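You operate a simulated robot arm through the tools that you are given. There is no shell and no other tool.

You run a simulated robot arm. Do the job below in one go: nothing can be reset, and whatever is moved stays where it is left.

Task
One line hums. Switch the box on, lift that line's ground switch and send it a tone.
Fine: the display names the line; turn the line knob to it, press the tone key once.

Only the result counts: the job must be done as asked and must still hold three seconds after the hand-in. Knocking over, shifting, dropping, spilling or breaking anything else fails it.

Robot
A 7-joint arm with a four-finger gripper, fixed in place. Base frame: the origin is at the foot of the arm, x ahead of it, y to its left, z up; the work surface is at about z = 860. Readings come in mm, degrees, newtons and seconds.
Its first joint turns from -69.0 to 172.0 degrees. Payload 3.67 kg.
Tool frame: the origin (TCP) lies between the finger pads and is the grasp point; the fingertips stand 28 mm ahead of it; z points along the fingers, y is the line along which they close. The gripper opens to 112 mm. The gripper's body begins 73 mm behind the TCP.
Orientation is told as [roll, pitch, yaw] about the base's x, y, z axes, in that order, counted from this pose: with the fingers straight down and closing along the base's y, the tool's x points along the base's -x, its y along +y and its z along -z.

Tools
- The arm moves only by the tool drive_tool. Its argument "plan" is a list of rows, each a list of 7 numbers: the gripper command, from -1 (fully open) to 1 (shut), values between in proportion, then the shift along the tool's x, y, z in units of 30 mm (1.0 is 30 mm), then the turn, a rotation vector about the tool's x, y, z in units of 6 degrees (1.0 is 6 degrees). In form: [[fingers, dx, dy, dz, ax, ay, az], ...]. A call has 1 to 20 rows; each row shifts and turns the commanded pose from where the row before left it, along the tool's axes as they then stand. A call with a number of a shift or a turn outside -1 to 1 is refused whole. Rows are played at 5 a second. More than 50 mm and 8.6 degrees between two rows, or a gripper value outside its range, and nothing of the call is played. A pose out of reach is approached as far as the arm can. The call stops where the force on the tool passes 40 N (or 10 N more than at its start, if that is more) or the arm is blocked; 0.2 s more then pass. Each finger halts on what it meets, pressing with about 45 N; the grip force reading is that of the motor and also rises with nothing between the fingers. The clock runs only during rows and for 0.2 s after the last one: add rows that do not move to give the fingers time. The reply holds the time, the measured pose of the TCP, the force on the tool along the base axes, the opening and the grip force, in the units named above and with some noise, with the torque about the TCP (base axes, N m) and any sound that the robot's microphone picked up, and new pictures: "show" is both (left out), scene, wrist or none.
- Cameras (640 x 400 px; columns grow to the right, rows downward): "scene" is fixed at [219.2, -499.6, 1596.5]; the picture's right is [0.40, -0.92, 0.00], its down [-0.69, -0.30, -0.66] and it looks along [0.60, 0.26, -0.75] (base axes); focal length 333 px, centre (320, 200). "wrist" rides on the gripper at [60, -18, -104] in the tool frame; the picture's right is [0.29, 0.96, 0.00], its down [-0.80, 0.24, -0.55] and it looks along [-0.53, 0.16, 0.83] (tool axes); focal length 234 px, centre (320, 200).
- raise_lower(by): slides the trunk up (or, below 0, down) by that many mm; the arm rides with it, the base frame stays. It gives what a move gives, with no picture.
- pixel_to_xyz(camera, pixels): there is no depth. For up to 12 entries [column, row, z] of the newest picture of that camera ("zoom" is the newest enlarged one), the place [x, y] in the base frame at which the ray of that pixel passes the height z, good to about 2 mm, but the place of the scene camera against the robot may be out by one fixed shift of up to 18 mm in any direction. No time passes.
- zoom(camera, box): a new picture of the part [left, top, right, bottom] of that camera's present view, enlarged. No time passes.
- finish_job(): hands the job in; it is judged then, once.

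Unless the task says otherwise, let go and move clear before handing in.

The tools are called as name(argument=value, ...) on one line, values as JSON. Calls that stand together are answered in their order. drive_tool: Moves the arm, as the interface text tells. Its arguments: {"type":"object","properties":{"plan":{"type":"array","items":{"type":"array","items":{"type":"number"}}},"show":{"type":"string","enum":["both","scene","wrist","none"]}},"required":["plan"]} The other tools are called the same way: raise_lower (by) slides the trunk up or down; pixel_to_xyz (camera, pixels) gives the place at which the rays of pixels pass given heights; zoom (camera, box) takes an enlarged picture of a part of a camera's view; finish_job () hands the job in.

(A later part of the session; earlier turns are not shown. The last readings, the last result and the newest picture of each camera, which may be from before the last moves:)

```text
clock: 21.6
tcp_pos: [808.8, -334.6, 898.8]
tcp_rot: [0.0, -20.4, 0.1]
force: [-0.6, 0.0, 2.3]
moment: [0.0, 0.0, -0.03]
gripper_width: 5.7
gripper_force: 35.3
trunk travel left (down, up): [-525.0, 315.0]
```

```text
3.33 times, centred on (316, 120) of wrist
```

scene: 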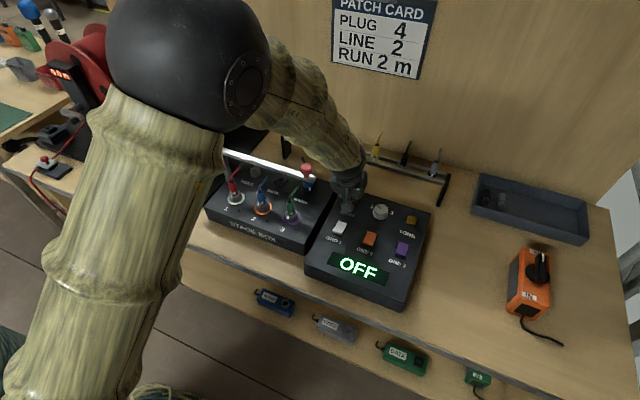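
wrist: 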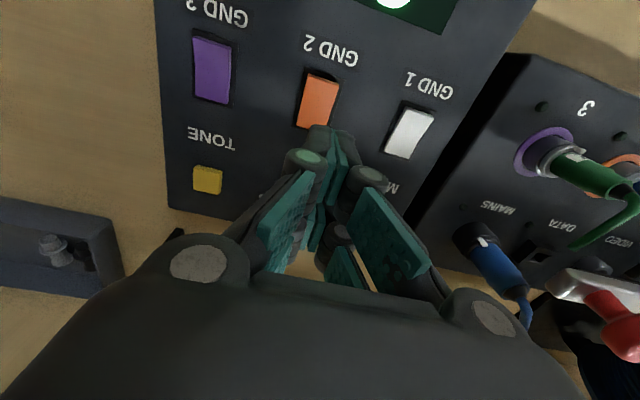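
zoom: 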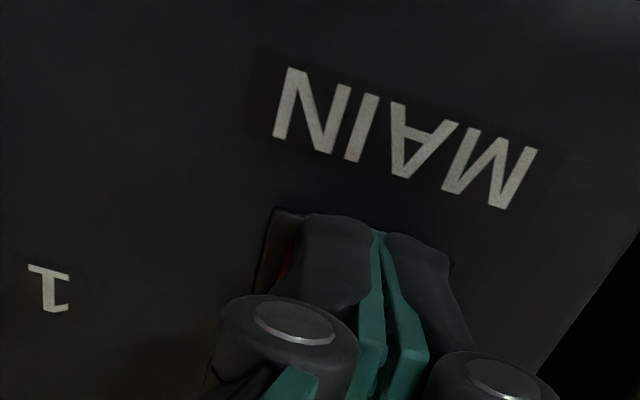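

The tip edge touches just at the frame's near rim (wrist zoom (275–440,215)). I'll lift slightly, shift 5 mm ahead, and press.

drive_tool(plan=[[1, -0.07, 0, -0.19, 0, 0, 0], [1, -0.156, -0.03, 0.058, 0, 0, 0], [1, 0.05, 0, 0.14, 0, 0, 0], [1, 0.035, 0, 0.094, 0, 0, 0], [1, 0.035, 0, 0.094, 0, 0, 0], [1, 0.035, 0, 0.094, 0, 0, 0], [1, 0, 0, 0, 0, 0, 0]], show="scene")

zoom(camera="scene", box=[320, 170, 400, 220])

zoom(camera="wrist", box=[220, 60, 412, 180])

```text
clock: 23.2
tcp_pos: [813.6, -337.0, 895.9]
tcp_rot: [0.0, -20.8, -0.1]
force: [2.6, -5.9, 35.4]
moment: [-0.18, 0.29, 0.06]
gripper_width: 6.1
gripper_force: 35.7
trunk travel left (down, up): [-525.0, 315.0]
```

scene: 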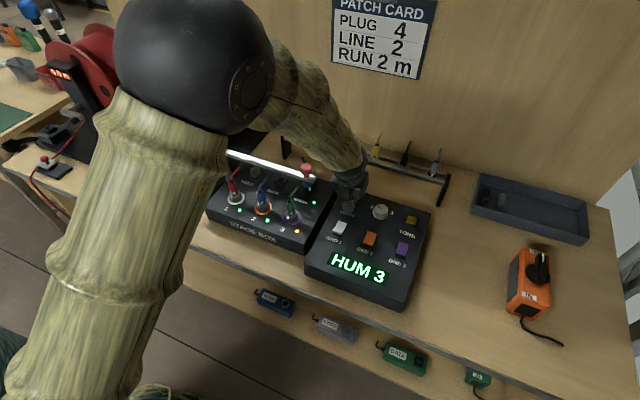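

```text
8.00 times, centred on (360, 195) of scene
```

zoom: 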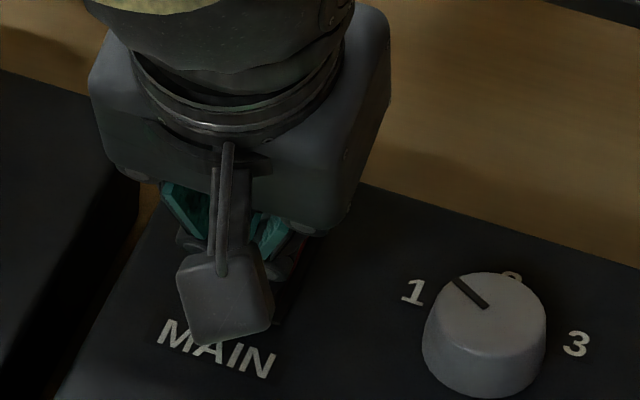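

```text
3.33 times, centred on (316, 120) of wrist
```

zoom: 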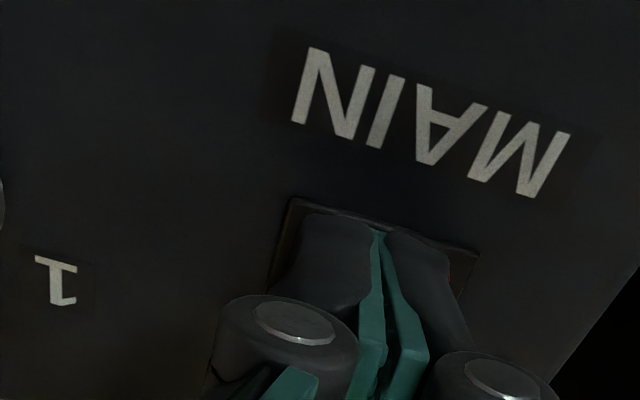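

HUM 3 shows again, with the tip edge pushed inside the frame. I'll lift straight up 30 mm and see if it latched.

drive_tool(plan=[[1, -0.07, 0, -0.19, 0, 0, 0], [1, -0.14, 0, -0.375, 0, 0, 0], [1, -0.2, 0, -0.5, 0, 0, 0], [1, 0, 0, 0, 0, 0, 0]], show="scene")

zoom(camera="scene", box=[320, 170, 400, 220])

```text
clock: 24.2
tcp_pos: [815.7, -338.7, 925.2]
tcp_rot: [0.0, -20.3, 0.0]
force: [-0.1, -0.3, -0.6]
moment: [-0.02, -0.01, 0.01]
gripper_width: 0.4
gripper_force: 35.9
trunk travel left (down, up): [-525.0, 315.0]
```

scene: 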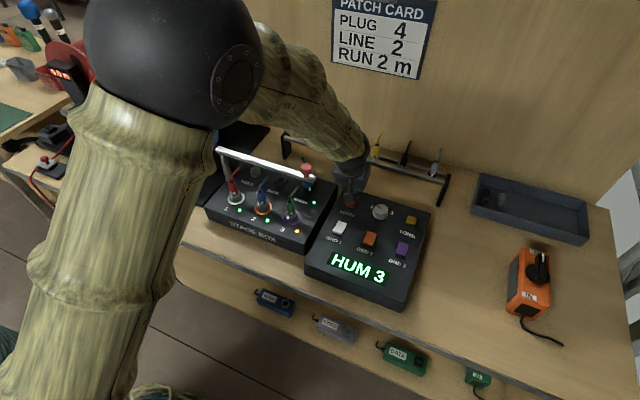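

```text
8.00 times, centred on (360, 195) of scene
```

zoom: 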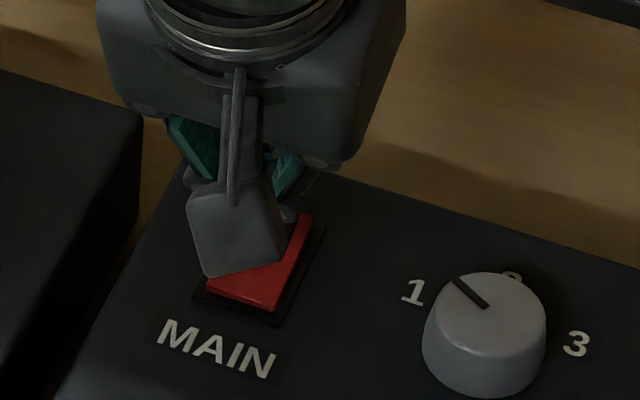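

It latched: the display stays at HUM 3 and MAIN's near end is now down. Next I'll move over GND 3, still tilted, to about (714,-503) at the same height.

drive_tool(plan=[[1, -0.12, 0, -0.31, 0, 0, 0], [1, 0.525, -0.915, -0.197, 0, 0, 0], [1, 0.525, -0.915, -0.197, 0, 0, 0], [1, 0.525, -0.915, -0.197, 0, 0, 0], [1, 0.525, -0.915, -0.197, 0, 0, 0], [1, 0.525, -0.915, -0.197, 0, 0, 0], [1, 0.525, -0.915, -0.197, 0, 0, 0], [1, 0.12, 0, 0.31, 0, 0, 0], [1, 0, 0, 0, 0, 0, 0]])

zoom(camera="scene", box=[350, 210, 446, 270])

zoom(camera="wrist", box=[220, 60, 412, 180])

```text
clock: 26.2
tcp_pos: [714.4, -504.1, 926.2]
tcp_rot: [0.0, -20.4, -0.1]
force: [0.1, -1.0, 0.6]
moment: [0.03, 0.02, -0.01]
gripper_width: 0.0
gripper_force: 35.5
trunk travel left (down, up): [-525.0, 315.0]
```

scene: 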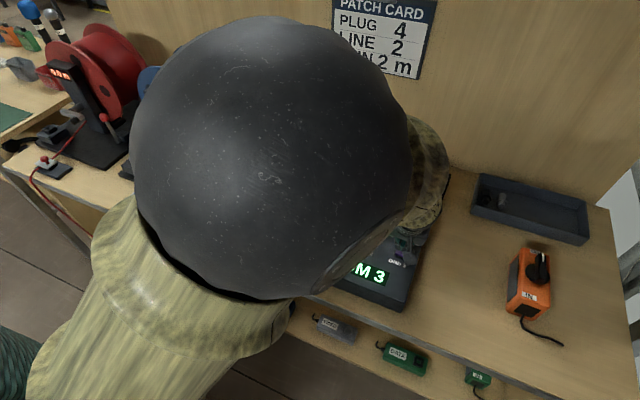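
wrist: 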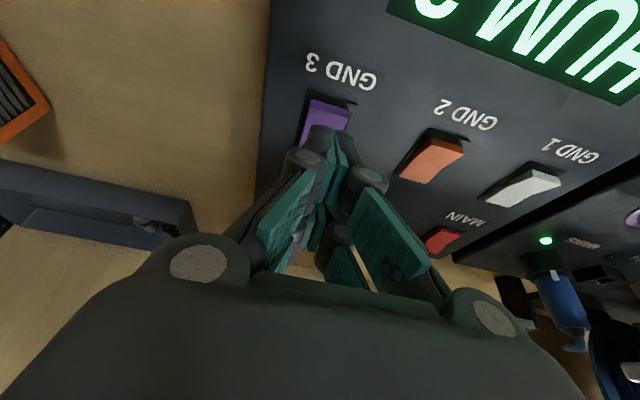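

```text
6.67 times, centred on (398, 240) of scene
```

zoom: 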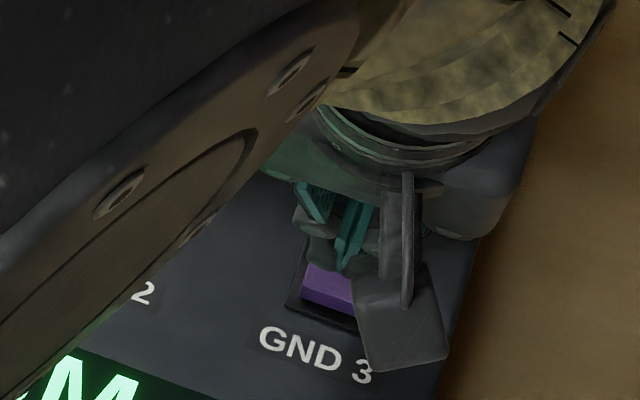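

```text
3.33 times, centred on (316, 120) of wrist
```

zoom: 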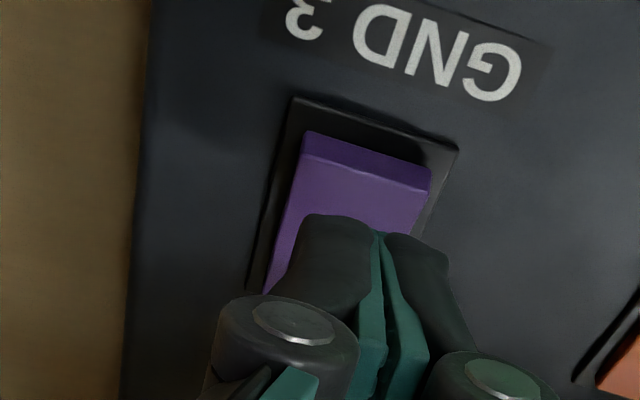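

GND 3's raised near end is right in front of the tip (wrist zoom (365,160)). I'll go down to just above contact and check alignment.

drive_tool(plan=[[1, 0.14, 0, 0.375, 0, 0, 0], [1, 0.12, 0, 0.31, 0, 0, 0], [1, 0, 0, 0, 0, 0, 0]], show="wrist")

zoom(camera="wrist", box=[220, 60, 412, 180])

zoom(camera="scene", box=[350, 210, 446, 270])

```text
clock: 27.0
tcp_pos: [711.5, -502.0, 904.4]
tcp_rot: [0.0, -20.4, 0.0]
force: [-0.2, -0.8, 0.4]
moment: [0.0, 0.0, -0.02]
gripper_width: 0.0
gripper_force: 35.3
trunk travel left (down, up): [-525.0, 315.0]
```

wrist: 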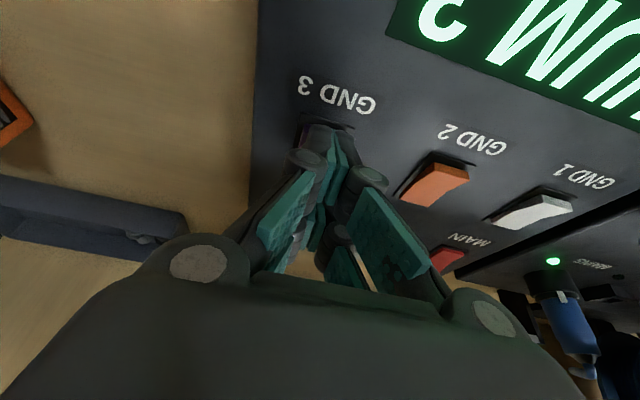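

```text
3.33 times, centred on (316, 120) of wrist
```

zoom: 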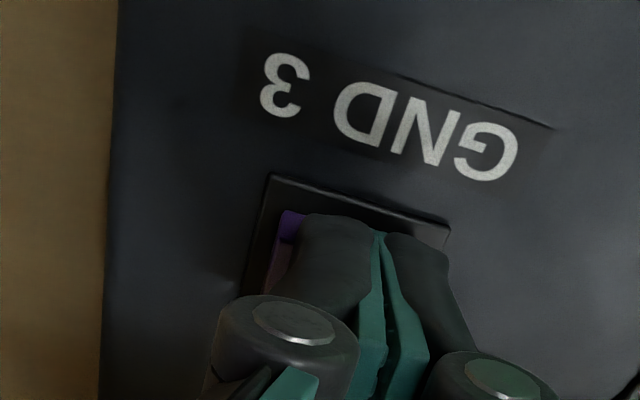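

```text
6.67 times, centred on (398, 240) of scene
```

zoom: 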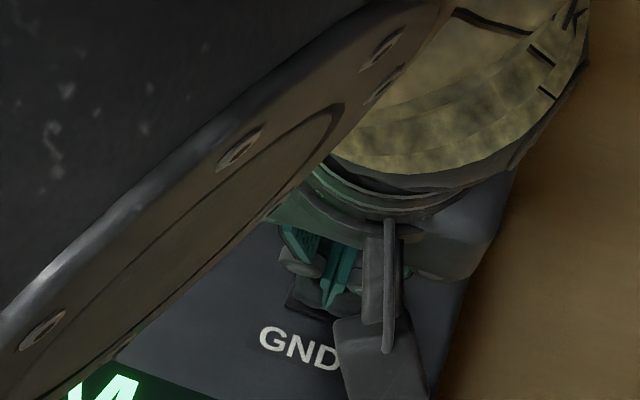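

The tip is about 3 mm too far left of the rocker's middle (frame corners (268,175), (450,225) vs. tip 375). I'll shift 3 mm right, 1.5 mm ahead, then press as on MAIN.

drive_tool(plan=[[1, -0.047, -0.1, 0.017, 0, 0, 0], [1, 0.035, 0, 0.094, 0, 0, 0], [1, 0.035, 0, 0.094, 0, 0, 0], [1, 0.035, 0, 0.094, 0, 0, 0], [1, 0.035, 0, 0.094, 0, 0, 0], [1, 0, 0, 0, 0, 0, 0]])

zoom(camera="wrist", box=[220, 60, 412, 180])

```text
clock: 28.4
tcp_pos: [714.4, -504.6, 896.2]
tcp_rot: [-0.1, -20.8, 0.0]
force: [-0.1, -6.8, 29.7]
moment: [-0.2, 0.29, 0.08]
gripper_width: 6.2
gripper_force: 35.7
trunk travel left (down, up): [-525.0, 315.0]
```

scene: 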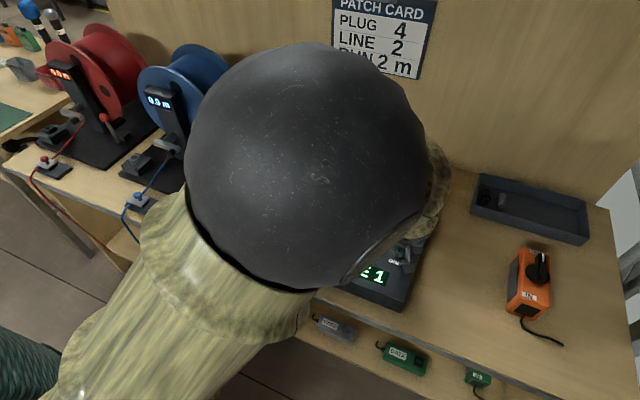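
wrist: 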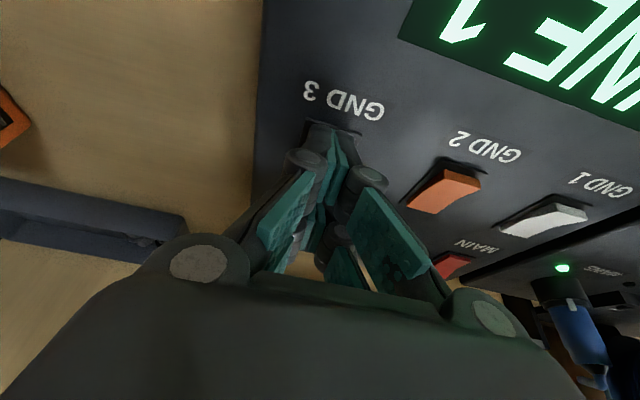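

```text
3.33 times, centred on (316, 120) of wrist
```

zoom: 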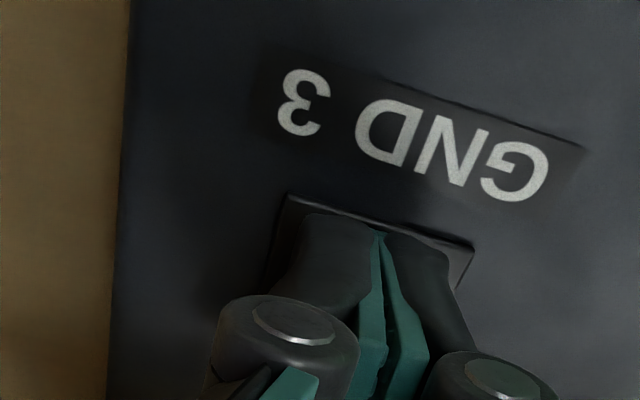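

The display now reads "LINE 1", so the ground is lifted. I'll press a hair further, then lift straight up and check it stays.

drive_tool(plan=[[1, 0.01, 0, 0.03, 0, 0, 0], [1, -0.07, 0, -0.19, 0, 0, 0], [1, -0.14, 0, -0.375, 0, 0, 0], [1, -0.2, 0, -0.5, 0, 0, 0], [1, -0.3, 0, -0.9, 0, 0, 0], [1, 0, 0, 0, 0, 0, 0]])

zoom(camera="wrist", box=[220, 20, 512, 200])

```text
clock: 29.8
tcp_pos: [715.2, -506.9, 953.2]
tcp_rot: [0.1, -20.4, 0.0]
force: [0.9, 0.5, 0.4]
moment: [0.03, 0.03, 0.01]
gripper_width: 0.0
gripper_force: 35.5
trunk travel left (down, up): [-525.0, 315.0]
```

scene: 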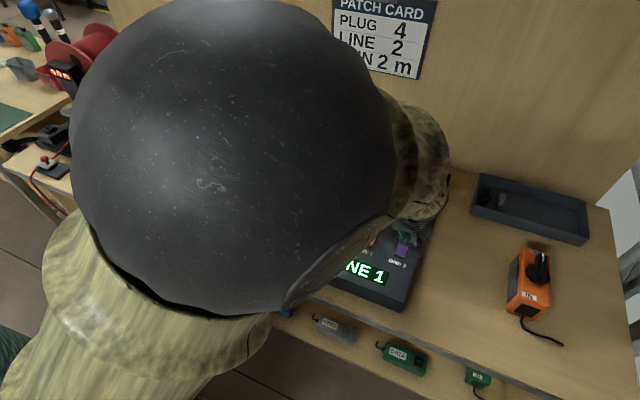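
wrist: 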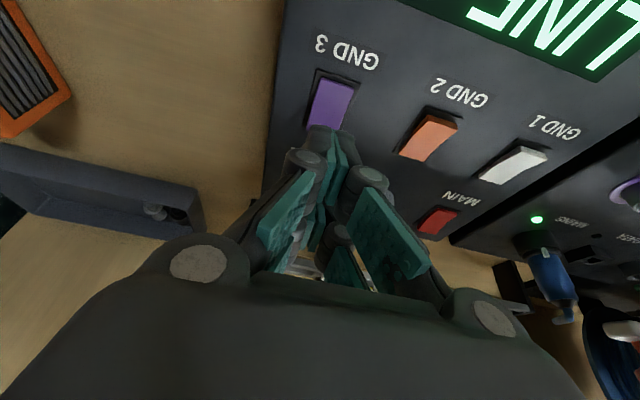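

```text
2.19 times, centred on (366, 110) of wrist
```

zoom: 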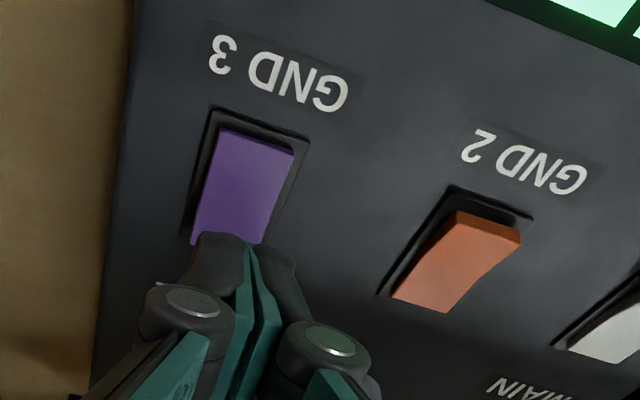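

GND 3 latched with its near end down, and the display shows LINE 1, which is the knob's line; it must go to 3. I'll check where the rear rack and its plugs stand, so the gripper body stays clear when turning over the knob.

pixel_to_xyz(camera="scene", pixels=[[440, 205, 830], [447, 176, 890], [447, 176, 910], [438, 150, 930], [438, 150, 960], [405, 142, 960], [407, 163, 900], [435, 175, 900], [430, 207, 862], [346, 189, 862], [380, 211, 878]])

drive_tool(plan=[[-0.4, 0, 0, 0, 0, 0.85, 0], [-0.4, 0, 0, 0, 0, 0.85, 0], [-0.4, 0, 0, 0, 0, 0.85, 0], [-0.4, 0, 0, 0, 0, 0.85, 0], [-0.4, -0.75, 0.6, -0.4, 0, 0, 0], [-0.4, -0.75, 0.6, 0, 0, 0, 0], [-0.4, -0.75, 0.6, 0, 0, 0, 0], [-0.4, -0.75, 0.6, 0, 0, 0, 0], [-0.4, -0.75, 0.5, 0, 0, 0, 0], [-0.4, 0, 0, 0, 0, 0, 0]])

zoom(camera="scene", box=[320, 150, 448, 230])

zoom(camera="wrist", box=[180, 40, 500, 240])

```text
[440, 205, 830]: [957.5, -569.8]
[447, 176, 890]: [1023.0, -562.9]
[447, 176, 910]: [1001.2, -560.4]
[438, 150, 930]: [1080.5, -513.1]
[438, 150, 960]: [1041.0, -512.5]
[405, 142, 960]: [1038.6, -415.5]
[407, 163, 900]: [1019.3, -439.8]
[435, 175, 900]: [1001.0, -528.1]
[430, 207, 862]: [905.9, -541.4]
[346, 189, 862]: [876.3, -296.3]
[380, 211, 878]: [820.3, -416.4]
```

```text
clock: 32.0
tcp_pos: [825.3, -419.4, 964.9]
tcp_rot: [0.1, 0.0, -0.1]
force: [0.1, 0.1, 0.4]
moment: [0.02, 0.02, -0.02]
gripper_width: 78.4
gripper_force: 0.1
trunk travel left (down, up): [-525.0, 315.0]
```

scene: 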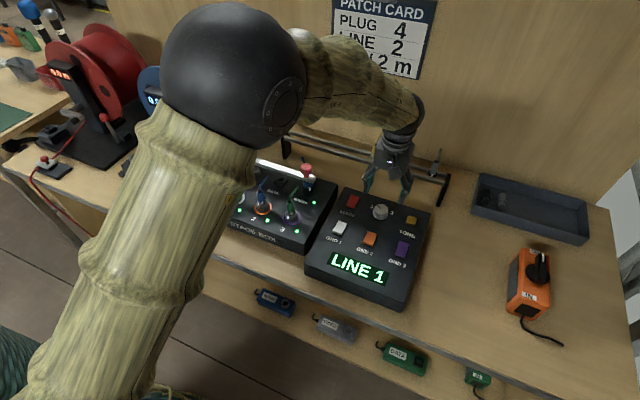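
wrist: 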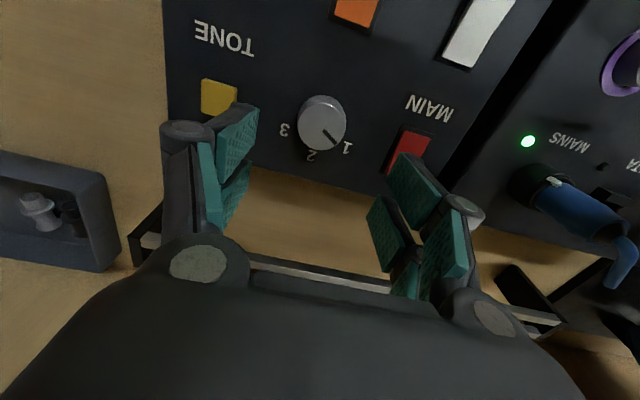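

```text
5.00 times, centred on (384, 190) of scene
```

zoom: 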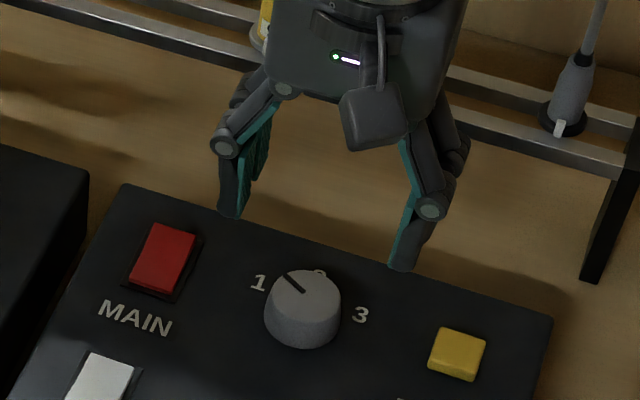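

```text
2.00 times, centred on (340, 140) of wrist
```

zoom: 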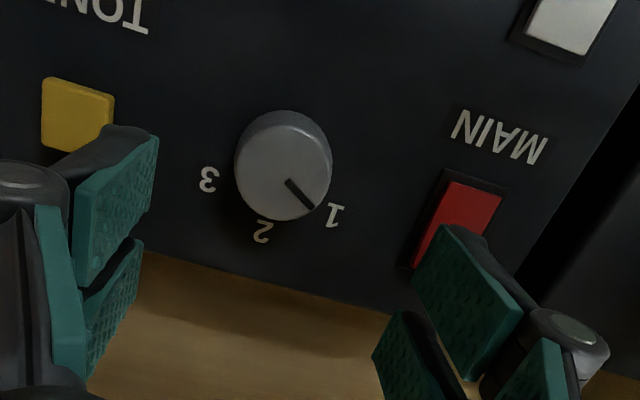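

The rack stands at x ≥ 1000, well clear. The knob top is at wrist (321,124) between the open fingers; I'll get its rays.

pixel_to_xyz(camera="wrist", pixels=[[323, 123, 885], [323, 123, 878], [323, 123, 870], [205, 98, 868]])

pixel_to_xyz(camera="zoom", pixels=[[287, 170, 885], [287, 170, 878], [287, 170, 870], [77, 120, 870]])

```text
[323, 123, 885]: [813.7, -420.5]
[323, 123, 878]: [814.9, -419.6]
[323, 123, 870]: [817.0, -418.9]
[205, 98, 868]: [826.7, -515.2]
```

```text
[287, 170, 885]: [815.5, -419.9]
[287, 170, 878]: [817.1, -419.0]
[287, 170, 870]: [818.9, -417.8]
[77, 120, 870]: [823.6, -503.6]
```

Touch evidence and camera rays disagree by ~14 mm in x. To tell where the fingertips truly are relative to the TCP, I'll close the fingers here, then yaw the tool by -60° in place and see if the tip shifts in the scene picture.

drive_tool(plan=[[1, 0, 0, 0, 0, 0, 0], [1, 0, 0, 0, 0, 0, 0], [1, 0, 0, 0, 0, 0, 0]], show="scene")

zoom(camera="scene", box=[320, 150, 448, 230])

```text
clock: 32.8
tcp_pos: [824.8, -418.8, 963.7]
tcp_rot: [0.0, 0.0, 0.0]
force: [-0.1, 0.3, 0.2]
moment: [0.03, 0.03, 0.0]
gripper_width: 0.2
gripper_force: 35.4
trunk travel left (down, up): [-525.0, 315.0]
```

scene: 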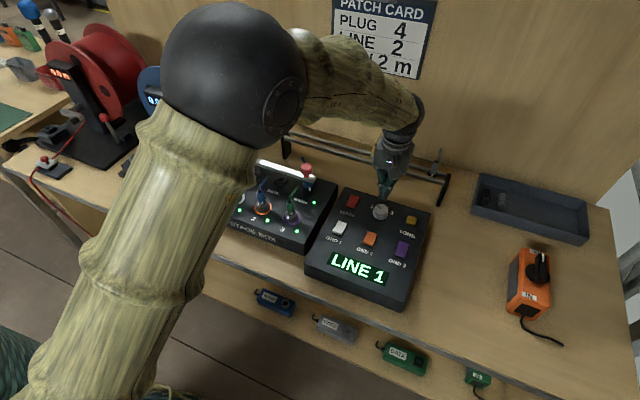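

```text
5.00 times, centred on (384, 190) of scene
```

zoom: 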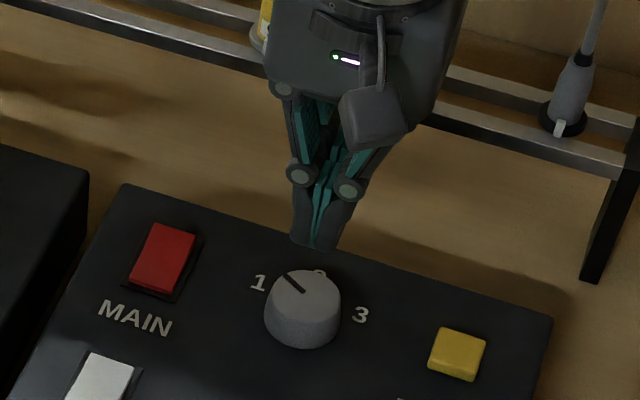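

drive_tool(plan=[[1, 0, 0, 0, 0, 0, -1], [1, 0, 0, 0, 0, 0, -1], [1, 0, 0, 0, 0, 0, -1], [1, 0, 0, 0, 0, 0, -1], [1, 0, 0, 0, 0, 0, -1], [1, 0, 0, 0, 0, 0, -1], [1, 0, 0, 0, 0, 0, -1], [1, 0, 0, 0, 0, 0, -1], [1, 0, 0, 0, 0, 0, -1], [1, 0, 0, 0, 0, 0, -1], [1, 0, 0, 0, 0, 0, 0], [1, 0, 0, 0, 0, 0, 0]])

zoom(camera="scene", box=[320, 150, 448, 230])

zoom(camera="wrist", box=[180, 40, 500, 240])

```text
clock: 35.4
tcp_pos: [825.9, -417.2, 964.7]
tcp_rot: [0.0, 0.0, 60.0]
force: [0.5, -0.1, 0.2]
moment: [0.0, -0.01, -0.02]
gripper_width: 0.1
gripper_force: 35.5
trunk travel left (down, up): [-525.0, 315.0]
```

scene: 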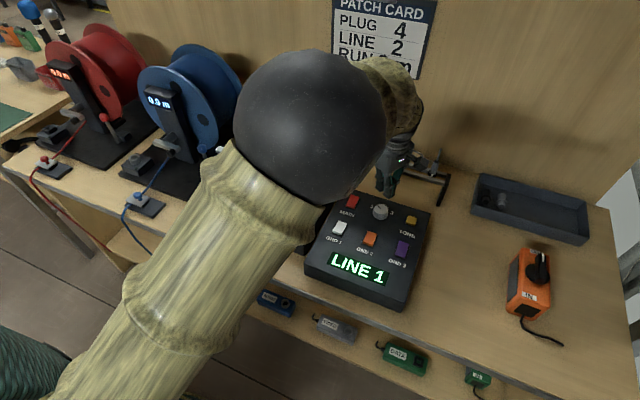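
wrist: 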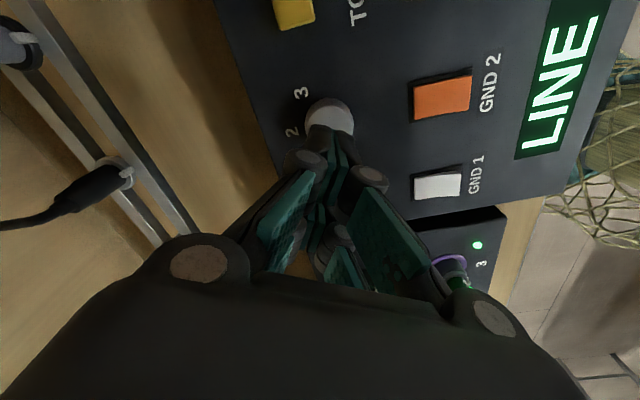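

```text
5.00 times, centred on (384, 190) of scene
```

zoom: 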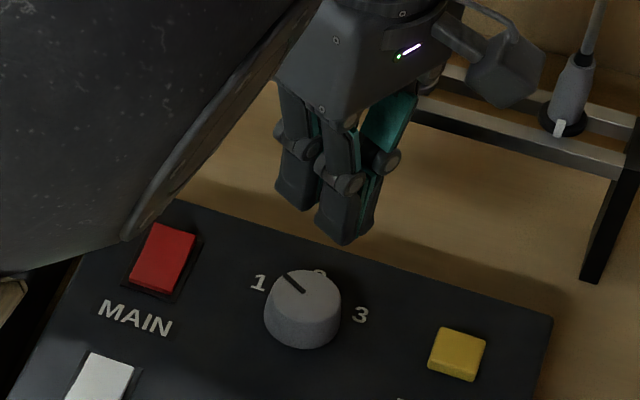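

```text
2.00 times, centred on (340, 140) of wrist
```

zoom: 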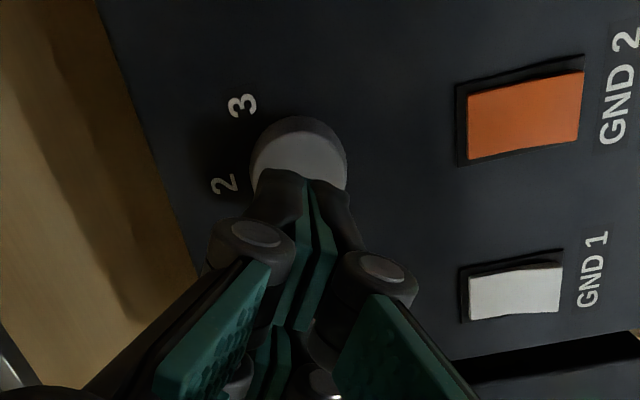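

With the yaw I can see that each finger is forked, its prongs spread about ±25 mm along the tool's x. So the wrist rays are right and the knob is at about (816,-419.5). I'll centre on it, open to ~65 mm and go down some way.

drive_tool(plan=[[-0.16, 0.233, 0.25, 0, 0, 0, 0], [-0.16, 0, 0, 0.5, 0, 0, 0], [-0.16, 0, 0, 0.5, 0, 0, 0], [-0.16, 0, 0, 0, 0, 0, 0]])

zoom(camera="scene", box=[336, 160, 432, 220])

zoom(camera="wrist", box=[180, 40, 500, 240])

```text
clock: 36.4
tcp_pos: [816.9, -420.8, 936.9]
tcp_rot: [0.1, 0.1, 59.9]
force: [-0.1, -0.1, -0.1]
moment: [0.01, -0.01, -0.05]
gripper_width: 64.8
gripper_force: 0.0
trunk travel left (down, up): [-525.0, 315.0]
```

scene: 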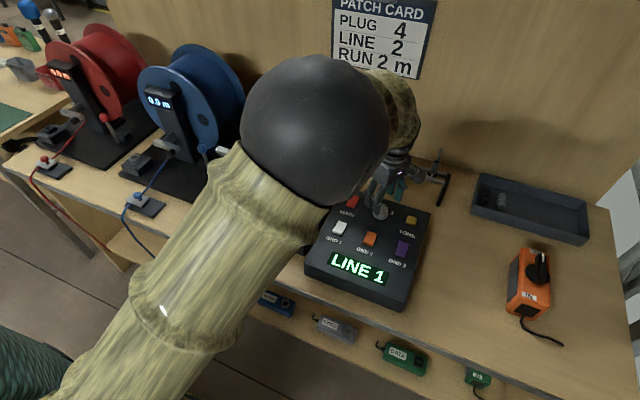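
wrist: 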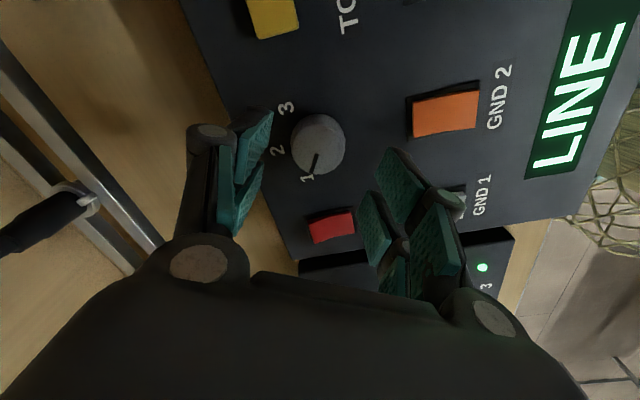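

```text
6.67 times, centred on (384, 190) of scene
```

zoom: 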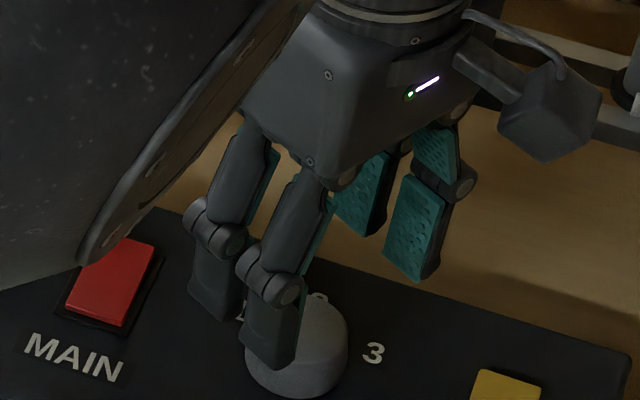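

```text
2.00 times, centred on (340, 140) of wrist
```

zoom: 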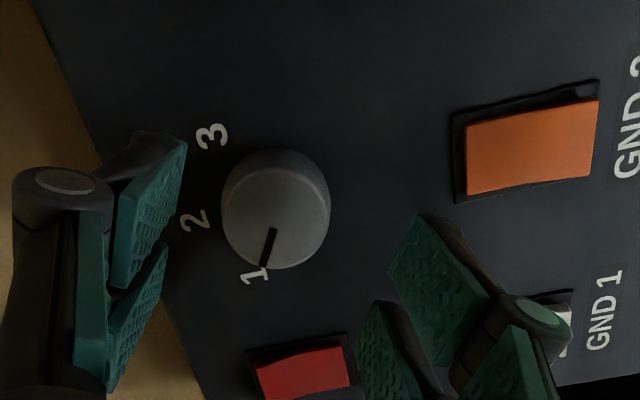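

The four prongs now straddle the knob. I'll check the knob's centre by the ray at (317,145).

pixel_to_xyz(camera="zoom", pixels=[[276, 216, 885], [276, 216, 878], [276, 216, 870]])

pixel_to_xyz(camera="wrist", pixels=[[317, 147, 885], [317, 147, 878], [316, 164, 870]])

```text
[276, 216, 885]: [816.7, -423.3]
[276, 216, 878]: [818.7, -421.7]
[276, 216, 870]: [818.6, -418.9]
```

```text
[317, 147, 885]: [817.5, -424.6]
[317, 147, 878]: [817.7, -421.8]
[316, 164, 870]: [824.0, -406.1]
```

The TCP (817,-421) matches the knob's centre. I'll descend to TCP z ≈ 900 (tips ~872) with the fingers open.

drive_tool(plan=[[-0.16, 0, 0, 0.5, 0, 0, 0], [-0.16, 0, 0, 0.5, 0, 0, 0], [-0.16, 0, 0, 0.23, 0, 0, 0], [-0.16, 0, 0, 0, 0, 0, 0]])

zoom(camera="scene", box=[336, 170, 432, 230])

zoom(camera="wrist", box=[180, 40, 500, 240])

```text
clock: 37.4
tcp_pos: [817.0, -418.9, 897.9]
tcp_rot: [0.0, 0.0, 60.0]
force: [0.1, -0.7, -0.2]
moment: [0.04, -0.01, -0.04]
gripper_width: 64.8
gripper_force: 0.1
trunk travel left (down, up): [-525.0, 315.0]
```

scene: 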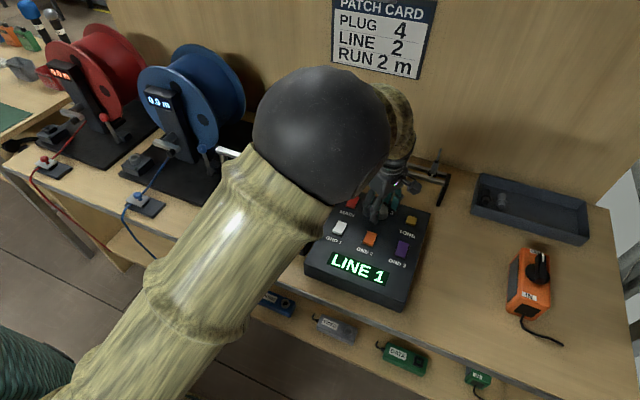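
wrist: 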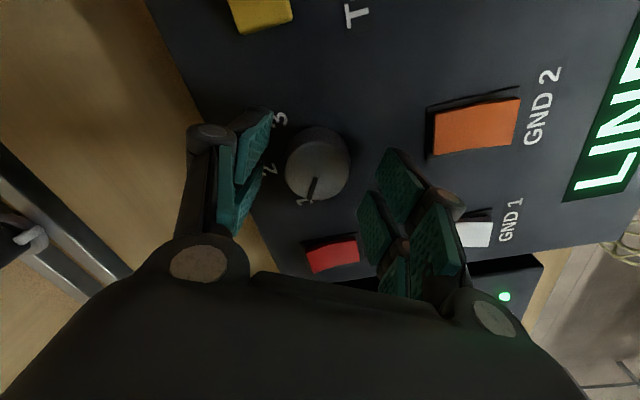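

```text
6.67 times, centred on (384, 200) of scene
```

zoom: 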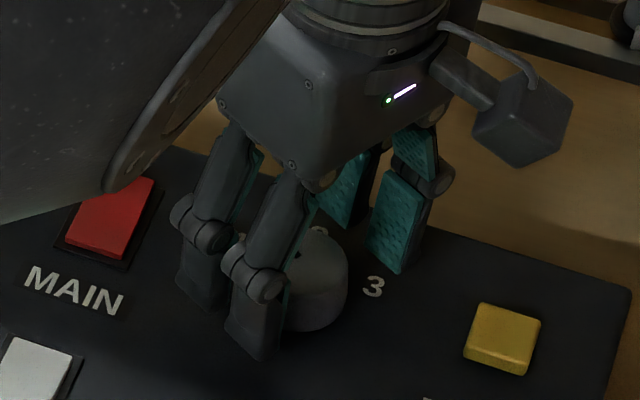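

```text
2.00 times, centred on (340, 140) of wrist
```

zoom: 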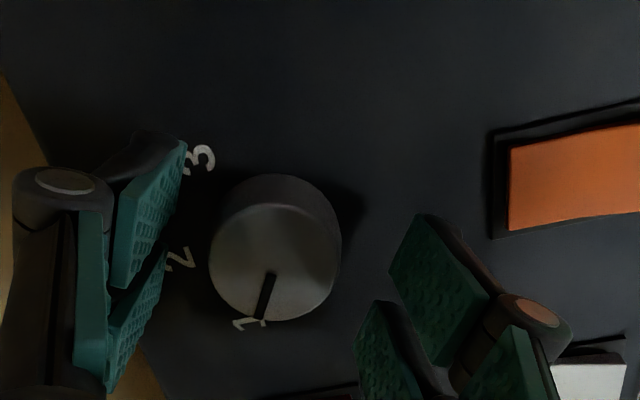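

The knob sits centred between the prongs (wrist (317,170) vs. expected (320,173)). I'll lower 3 mm and close on it.

drive_tool(plan=[[-0.16, 0, 0, 0.1, 0, 0, 0], [0.2, 0, 0, 0, 0, 0, 0], [0.5, 0, 0, 0, 0, 0, 0], [1, 0, 0, 0, 0, 0, 0], [1, 0, 0, 0, 0, 0, 0]])

zoom(camera="scene", box=[336, 170, 432, 230])

zoom(camera="wrist", box=[180, 40, 500, 240])

```text
clock: 38.6
tcp_pos: [817.3, -421.8, 895.8]
tcp_rot: [0.1, -0.1, 60.0]
force: [7.3, -5.0, 3.0]
moment: [-0.18, -0.24, -0.06]
gripper_width: 37.8
gripper_force: 45.3
trunk travel left (down, up): [-525.0, 315.0]
```

scene: 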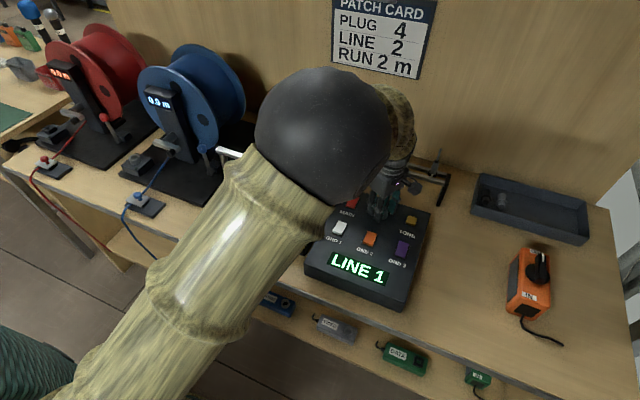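
wrist: 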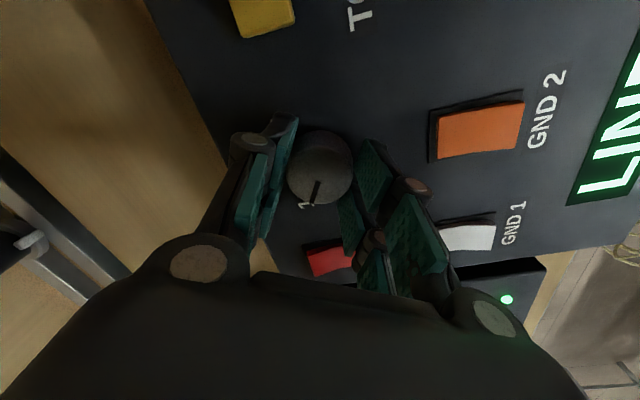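

```text
6.67 times, centred on (384, 200) of scene
```

zoom: 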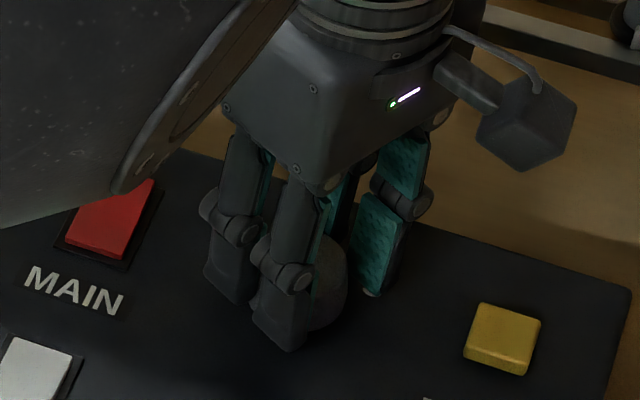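

```text
2.00 times, centred on (340, 140) of wrist
```

zoom: 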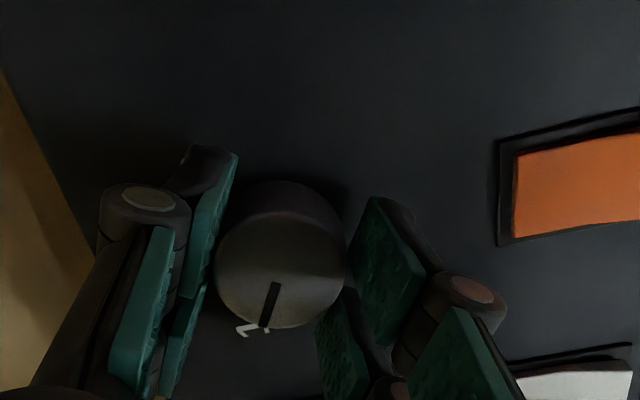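

The knob is gripped (37.8 mm) with a ~9 N sideways load along the tool's -y; I'll relax that by a small shift and turn clockwise 60°, watching the display.

drive_tool(plan=[[1, 0, -0.04, 0, 0, 0, 0], [1, 0, 0, 0, 0, 0, 0.6], [1, 0, 0, 0, 0, 0, 0.6], [1, 0, 0, 0, 0, 0, 0.6], [1, 0, 0, 0, 0, 0, 0.6], [1, 0, 0, 0, 0, 0, 0.6], [1, 0, 0, 0, 0, 0, 0]], show="both")

zoom(camera="wrist", box=[180, 40, 500, 240])

```text
clock: 40.2
tcp_pos: [817.3, -420.4, 897.2]
tcp_rot: [-0.1, 0.0, 42.0]
force: [1.9, 0.5, 1.0]
moment: [-0.1, 0.08, 0.01]
gripper_width: 37.9
gripper_force: 45.0
trunk travel left (down, up): [-525.0, 315.0]
```

scene: 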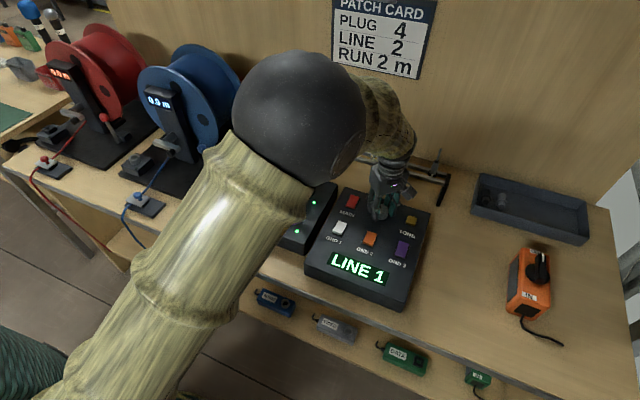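
wrist: 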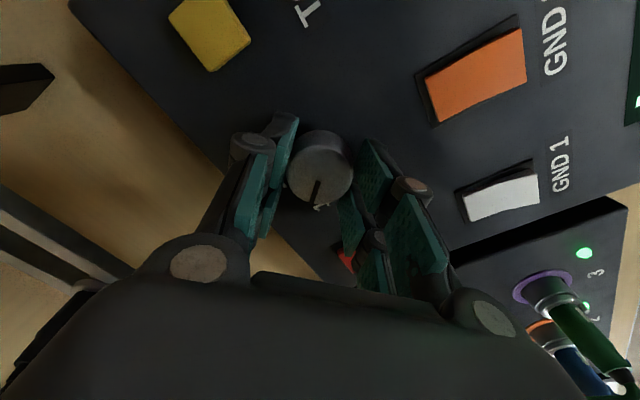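

```text
2.00 times, centred on (340, 140) of wrist
```

zoom: 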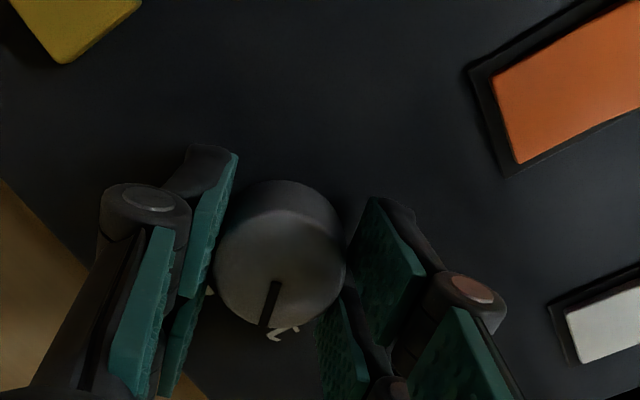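

The pointer turns along with the gripper and forces are low. Continuing clockwise another 42° (to line 2).

drive_tool(plan=[[1, 0, 0, 0, 0, 0, 0.7], [1, 0, 0, 0, 0, 0, 0.7], [1, 0, 0, 0, 0, 0, 0.7], [1, 0, 0, 0, 0, 0, 0.7], [1, 0, 0, 0, 0, 0, 0.7], [1, 0, 0, 0, 0, 0, 0.7], [1, 0, 0, 0, 0, 0, 0.7], [1, 0, 0, 0, 0, 0, 0.7], [1, 0, 0, 0, 0, 0, 0.7], [1, 0, 0, 0, 0, 0, 0.7], [1, 0, 0, 0, 0, 0, 0]])

zoom(camera="wrist", box=[180, 40, 500, 240])

```text
clock: 42.6
tcp_pos: [817.8, -420.4, 896.4]
tcp_rot: [0.1, 0.1, 0.0]
force: [-20.6, 10.3, -9.6]
moment: [0.17, 0.72, 0.05]
gripper_width: 37.6
gripper_force: 44.6
trunk travel left (down, up): [-525.0, 315.0]
```

scene: 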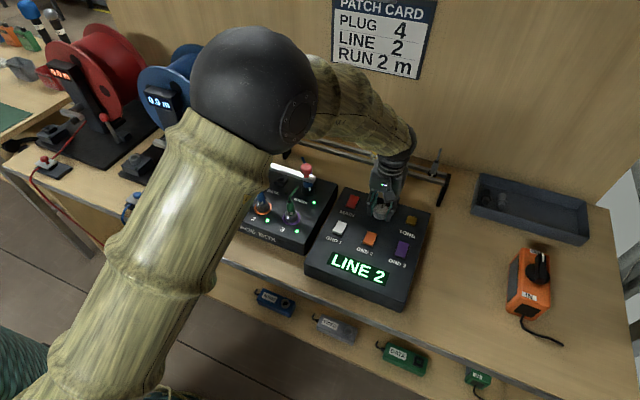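
wrist: 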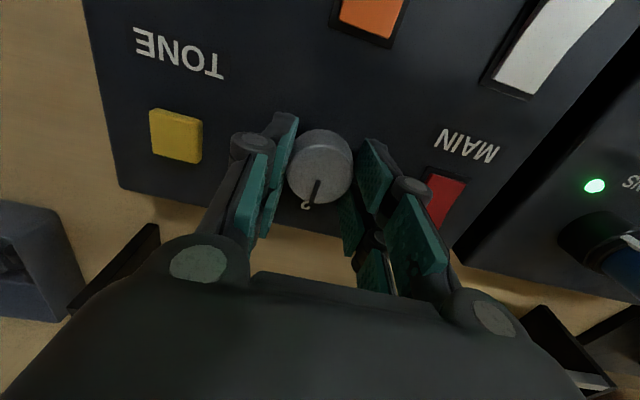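

```text
2.00 times, centred on (340, 140) of wrist
```

zoom: 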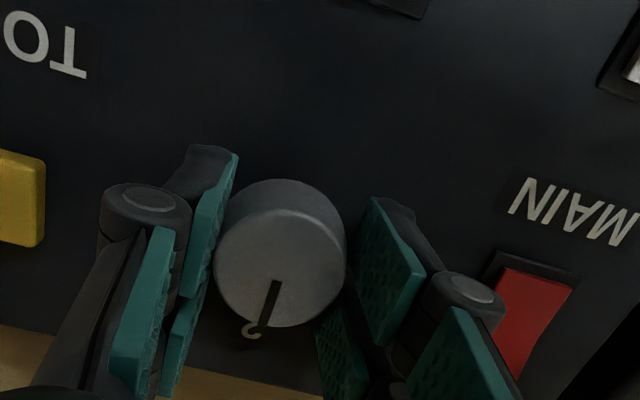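

The display shows LINE 2, but side forces have built up to ~23 N. I'll open, let it relax, check centring and re-grip before the second half-turn.

drive_tool(plan=[[0.1, 0, 0, 0, 0, 0, 0], [-0.16, 0, 0, 0, 0, 0, 0], [-0.16, 0, 0, 0, 0, 0, 0]])

zoom(camera="wrist", box=[180, 40, 500, 240])

```text
clock: 43.4
tcp_pos: [817.7, -421.8, 895.5]
tcp_rot: [0.0, -0.1, 0.1]
force: [0.7, -0.1, -0.2]
moment: [0.01, -0.01, 0.0]
gripper_width: 65.0
gripper_force: 0.1
trunk travel left (down, up): [-525.0, 315.0]
```

scene: 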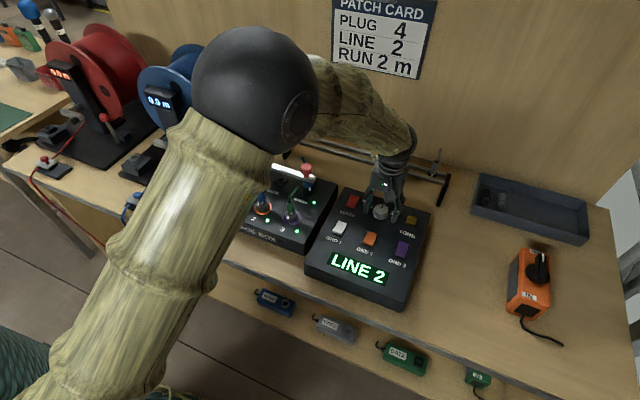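
wrist: 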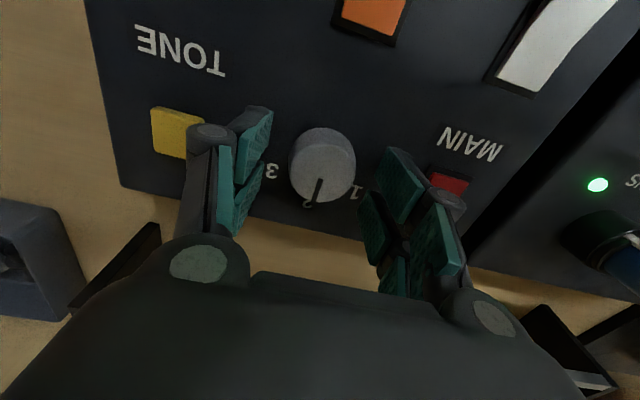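

```text
2.00 times, centred on (340, 140) of wrist
```

zoom: 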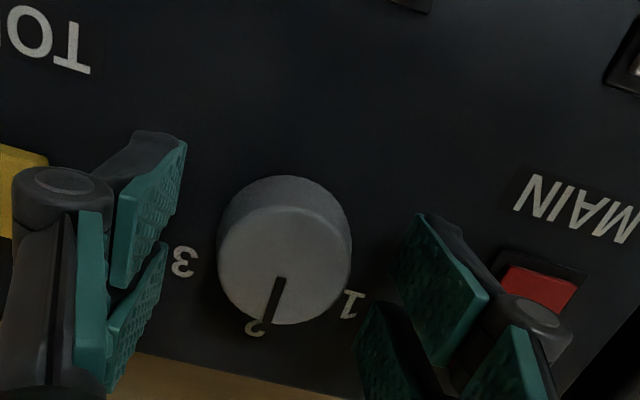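

LINE 2 holds with the grip open, and the knob is about 1–2 mm to the left of the TCP. I'll shift slightly left, re-grip and turn 36° further, checking forces.

drive_tool(plan=[[-0.16, 0, 0.045, 0, 0, 0, 0], [0.2, 0, 0, 0, 0, 0, 0], [1, 0, 0, 0, 0, 0, 0], [1, 0, 0, 0, 0, 0, 0], [1, 0, 0, 0, 0, 0, 0]], show="none")

```text
clock: 44.6
tcp_pos: [817.9, -420.2, 896.7]
tcp_rot: [0.0, 0.0, 0.0]
force: [0.3, -5.5, 1.5]
moment: [-0.19, 0.08, -0.02]
gripper_width: 37.7
gripper_force: 45.2
trunk travel left (down, up): [-525.0, 315.0]
```

Re-gripped with only 5 N side load. Turning on by 36°.

drive_tool(plan=[[1, 0, -0.015, 0, 0, 0, 0.6], [1, 0, 0, 0, 0, 0, 0.6], [1, 0, 0, 0, 0, 0, 0.6], [1, 0, 0, 0, 0, 0, 0.6], [1, 0, 0, 0, 0, 0, 0.6], [1, 0, 0, 0, 0, 0, 0.6], [1, 0, 0, 0, 0, 0, 0.6], [1, 0, 0, 0, 0, 0, 0.6], [1, 0, 0, 0, 0, 0, 0.6], [1, 0, 0, 0, 0, 0, 0.6], [1, 0, 0, 0, 0, 0, 0]])

zoom(camera="wrist", box=[180, 40, 500, 240])

```text
clock: 47.0
tcp_pos: [818.3, -419.2, 897.2]
tcp_rot: [0.0, 0.0, -35.9]
force: [9.8, -11.2, 12.0]
moment: [0.02, 0.1, 0.0]
gripper_width: 37.6
gripper_force: 45.1
trunk travel left (down, up): [-525.0, 315.0]
```

scene: 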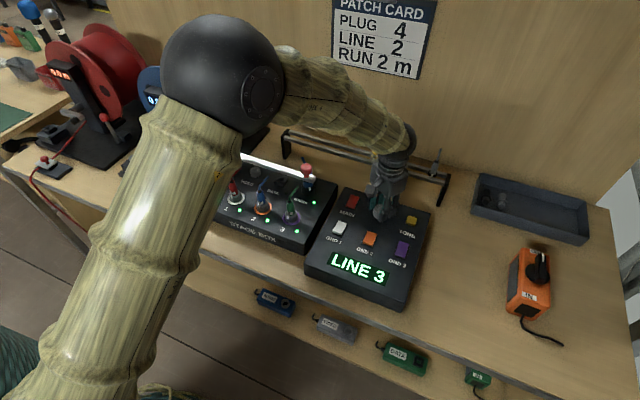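
wrist: 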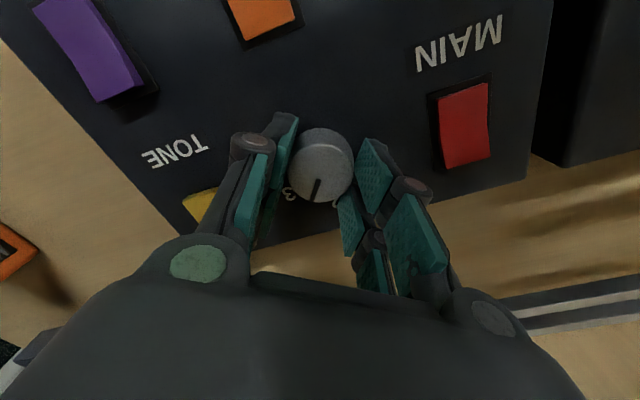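

```text
2.00 times, centred on (340, 140) of wrist
```

zoom: 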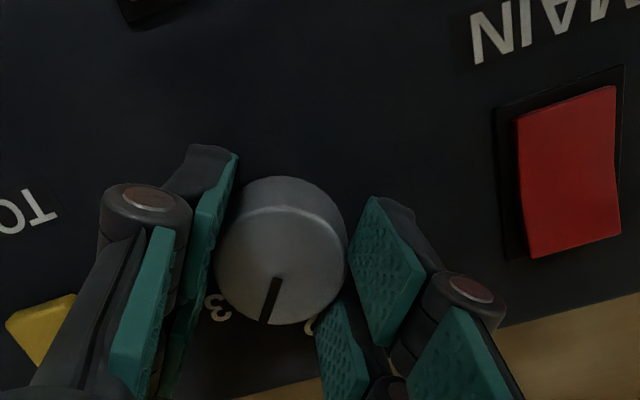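

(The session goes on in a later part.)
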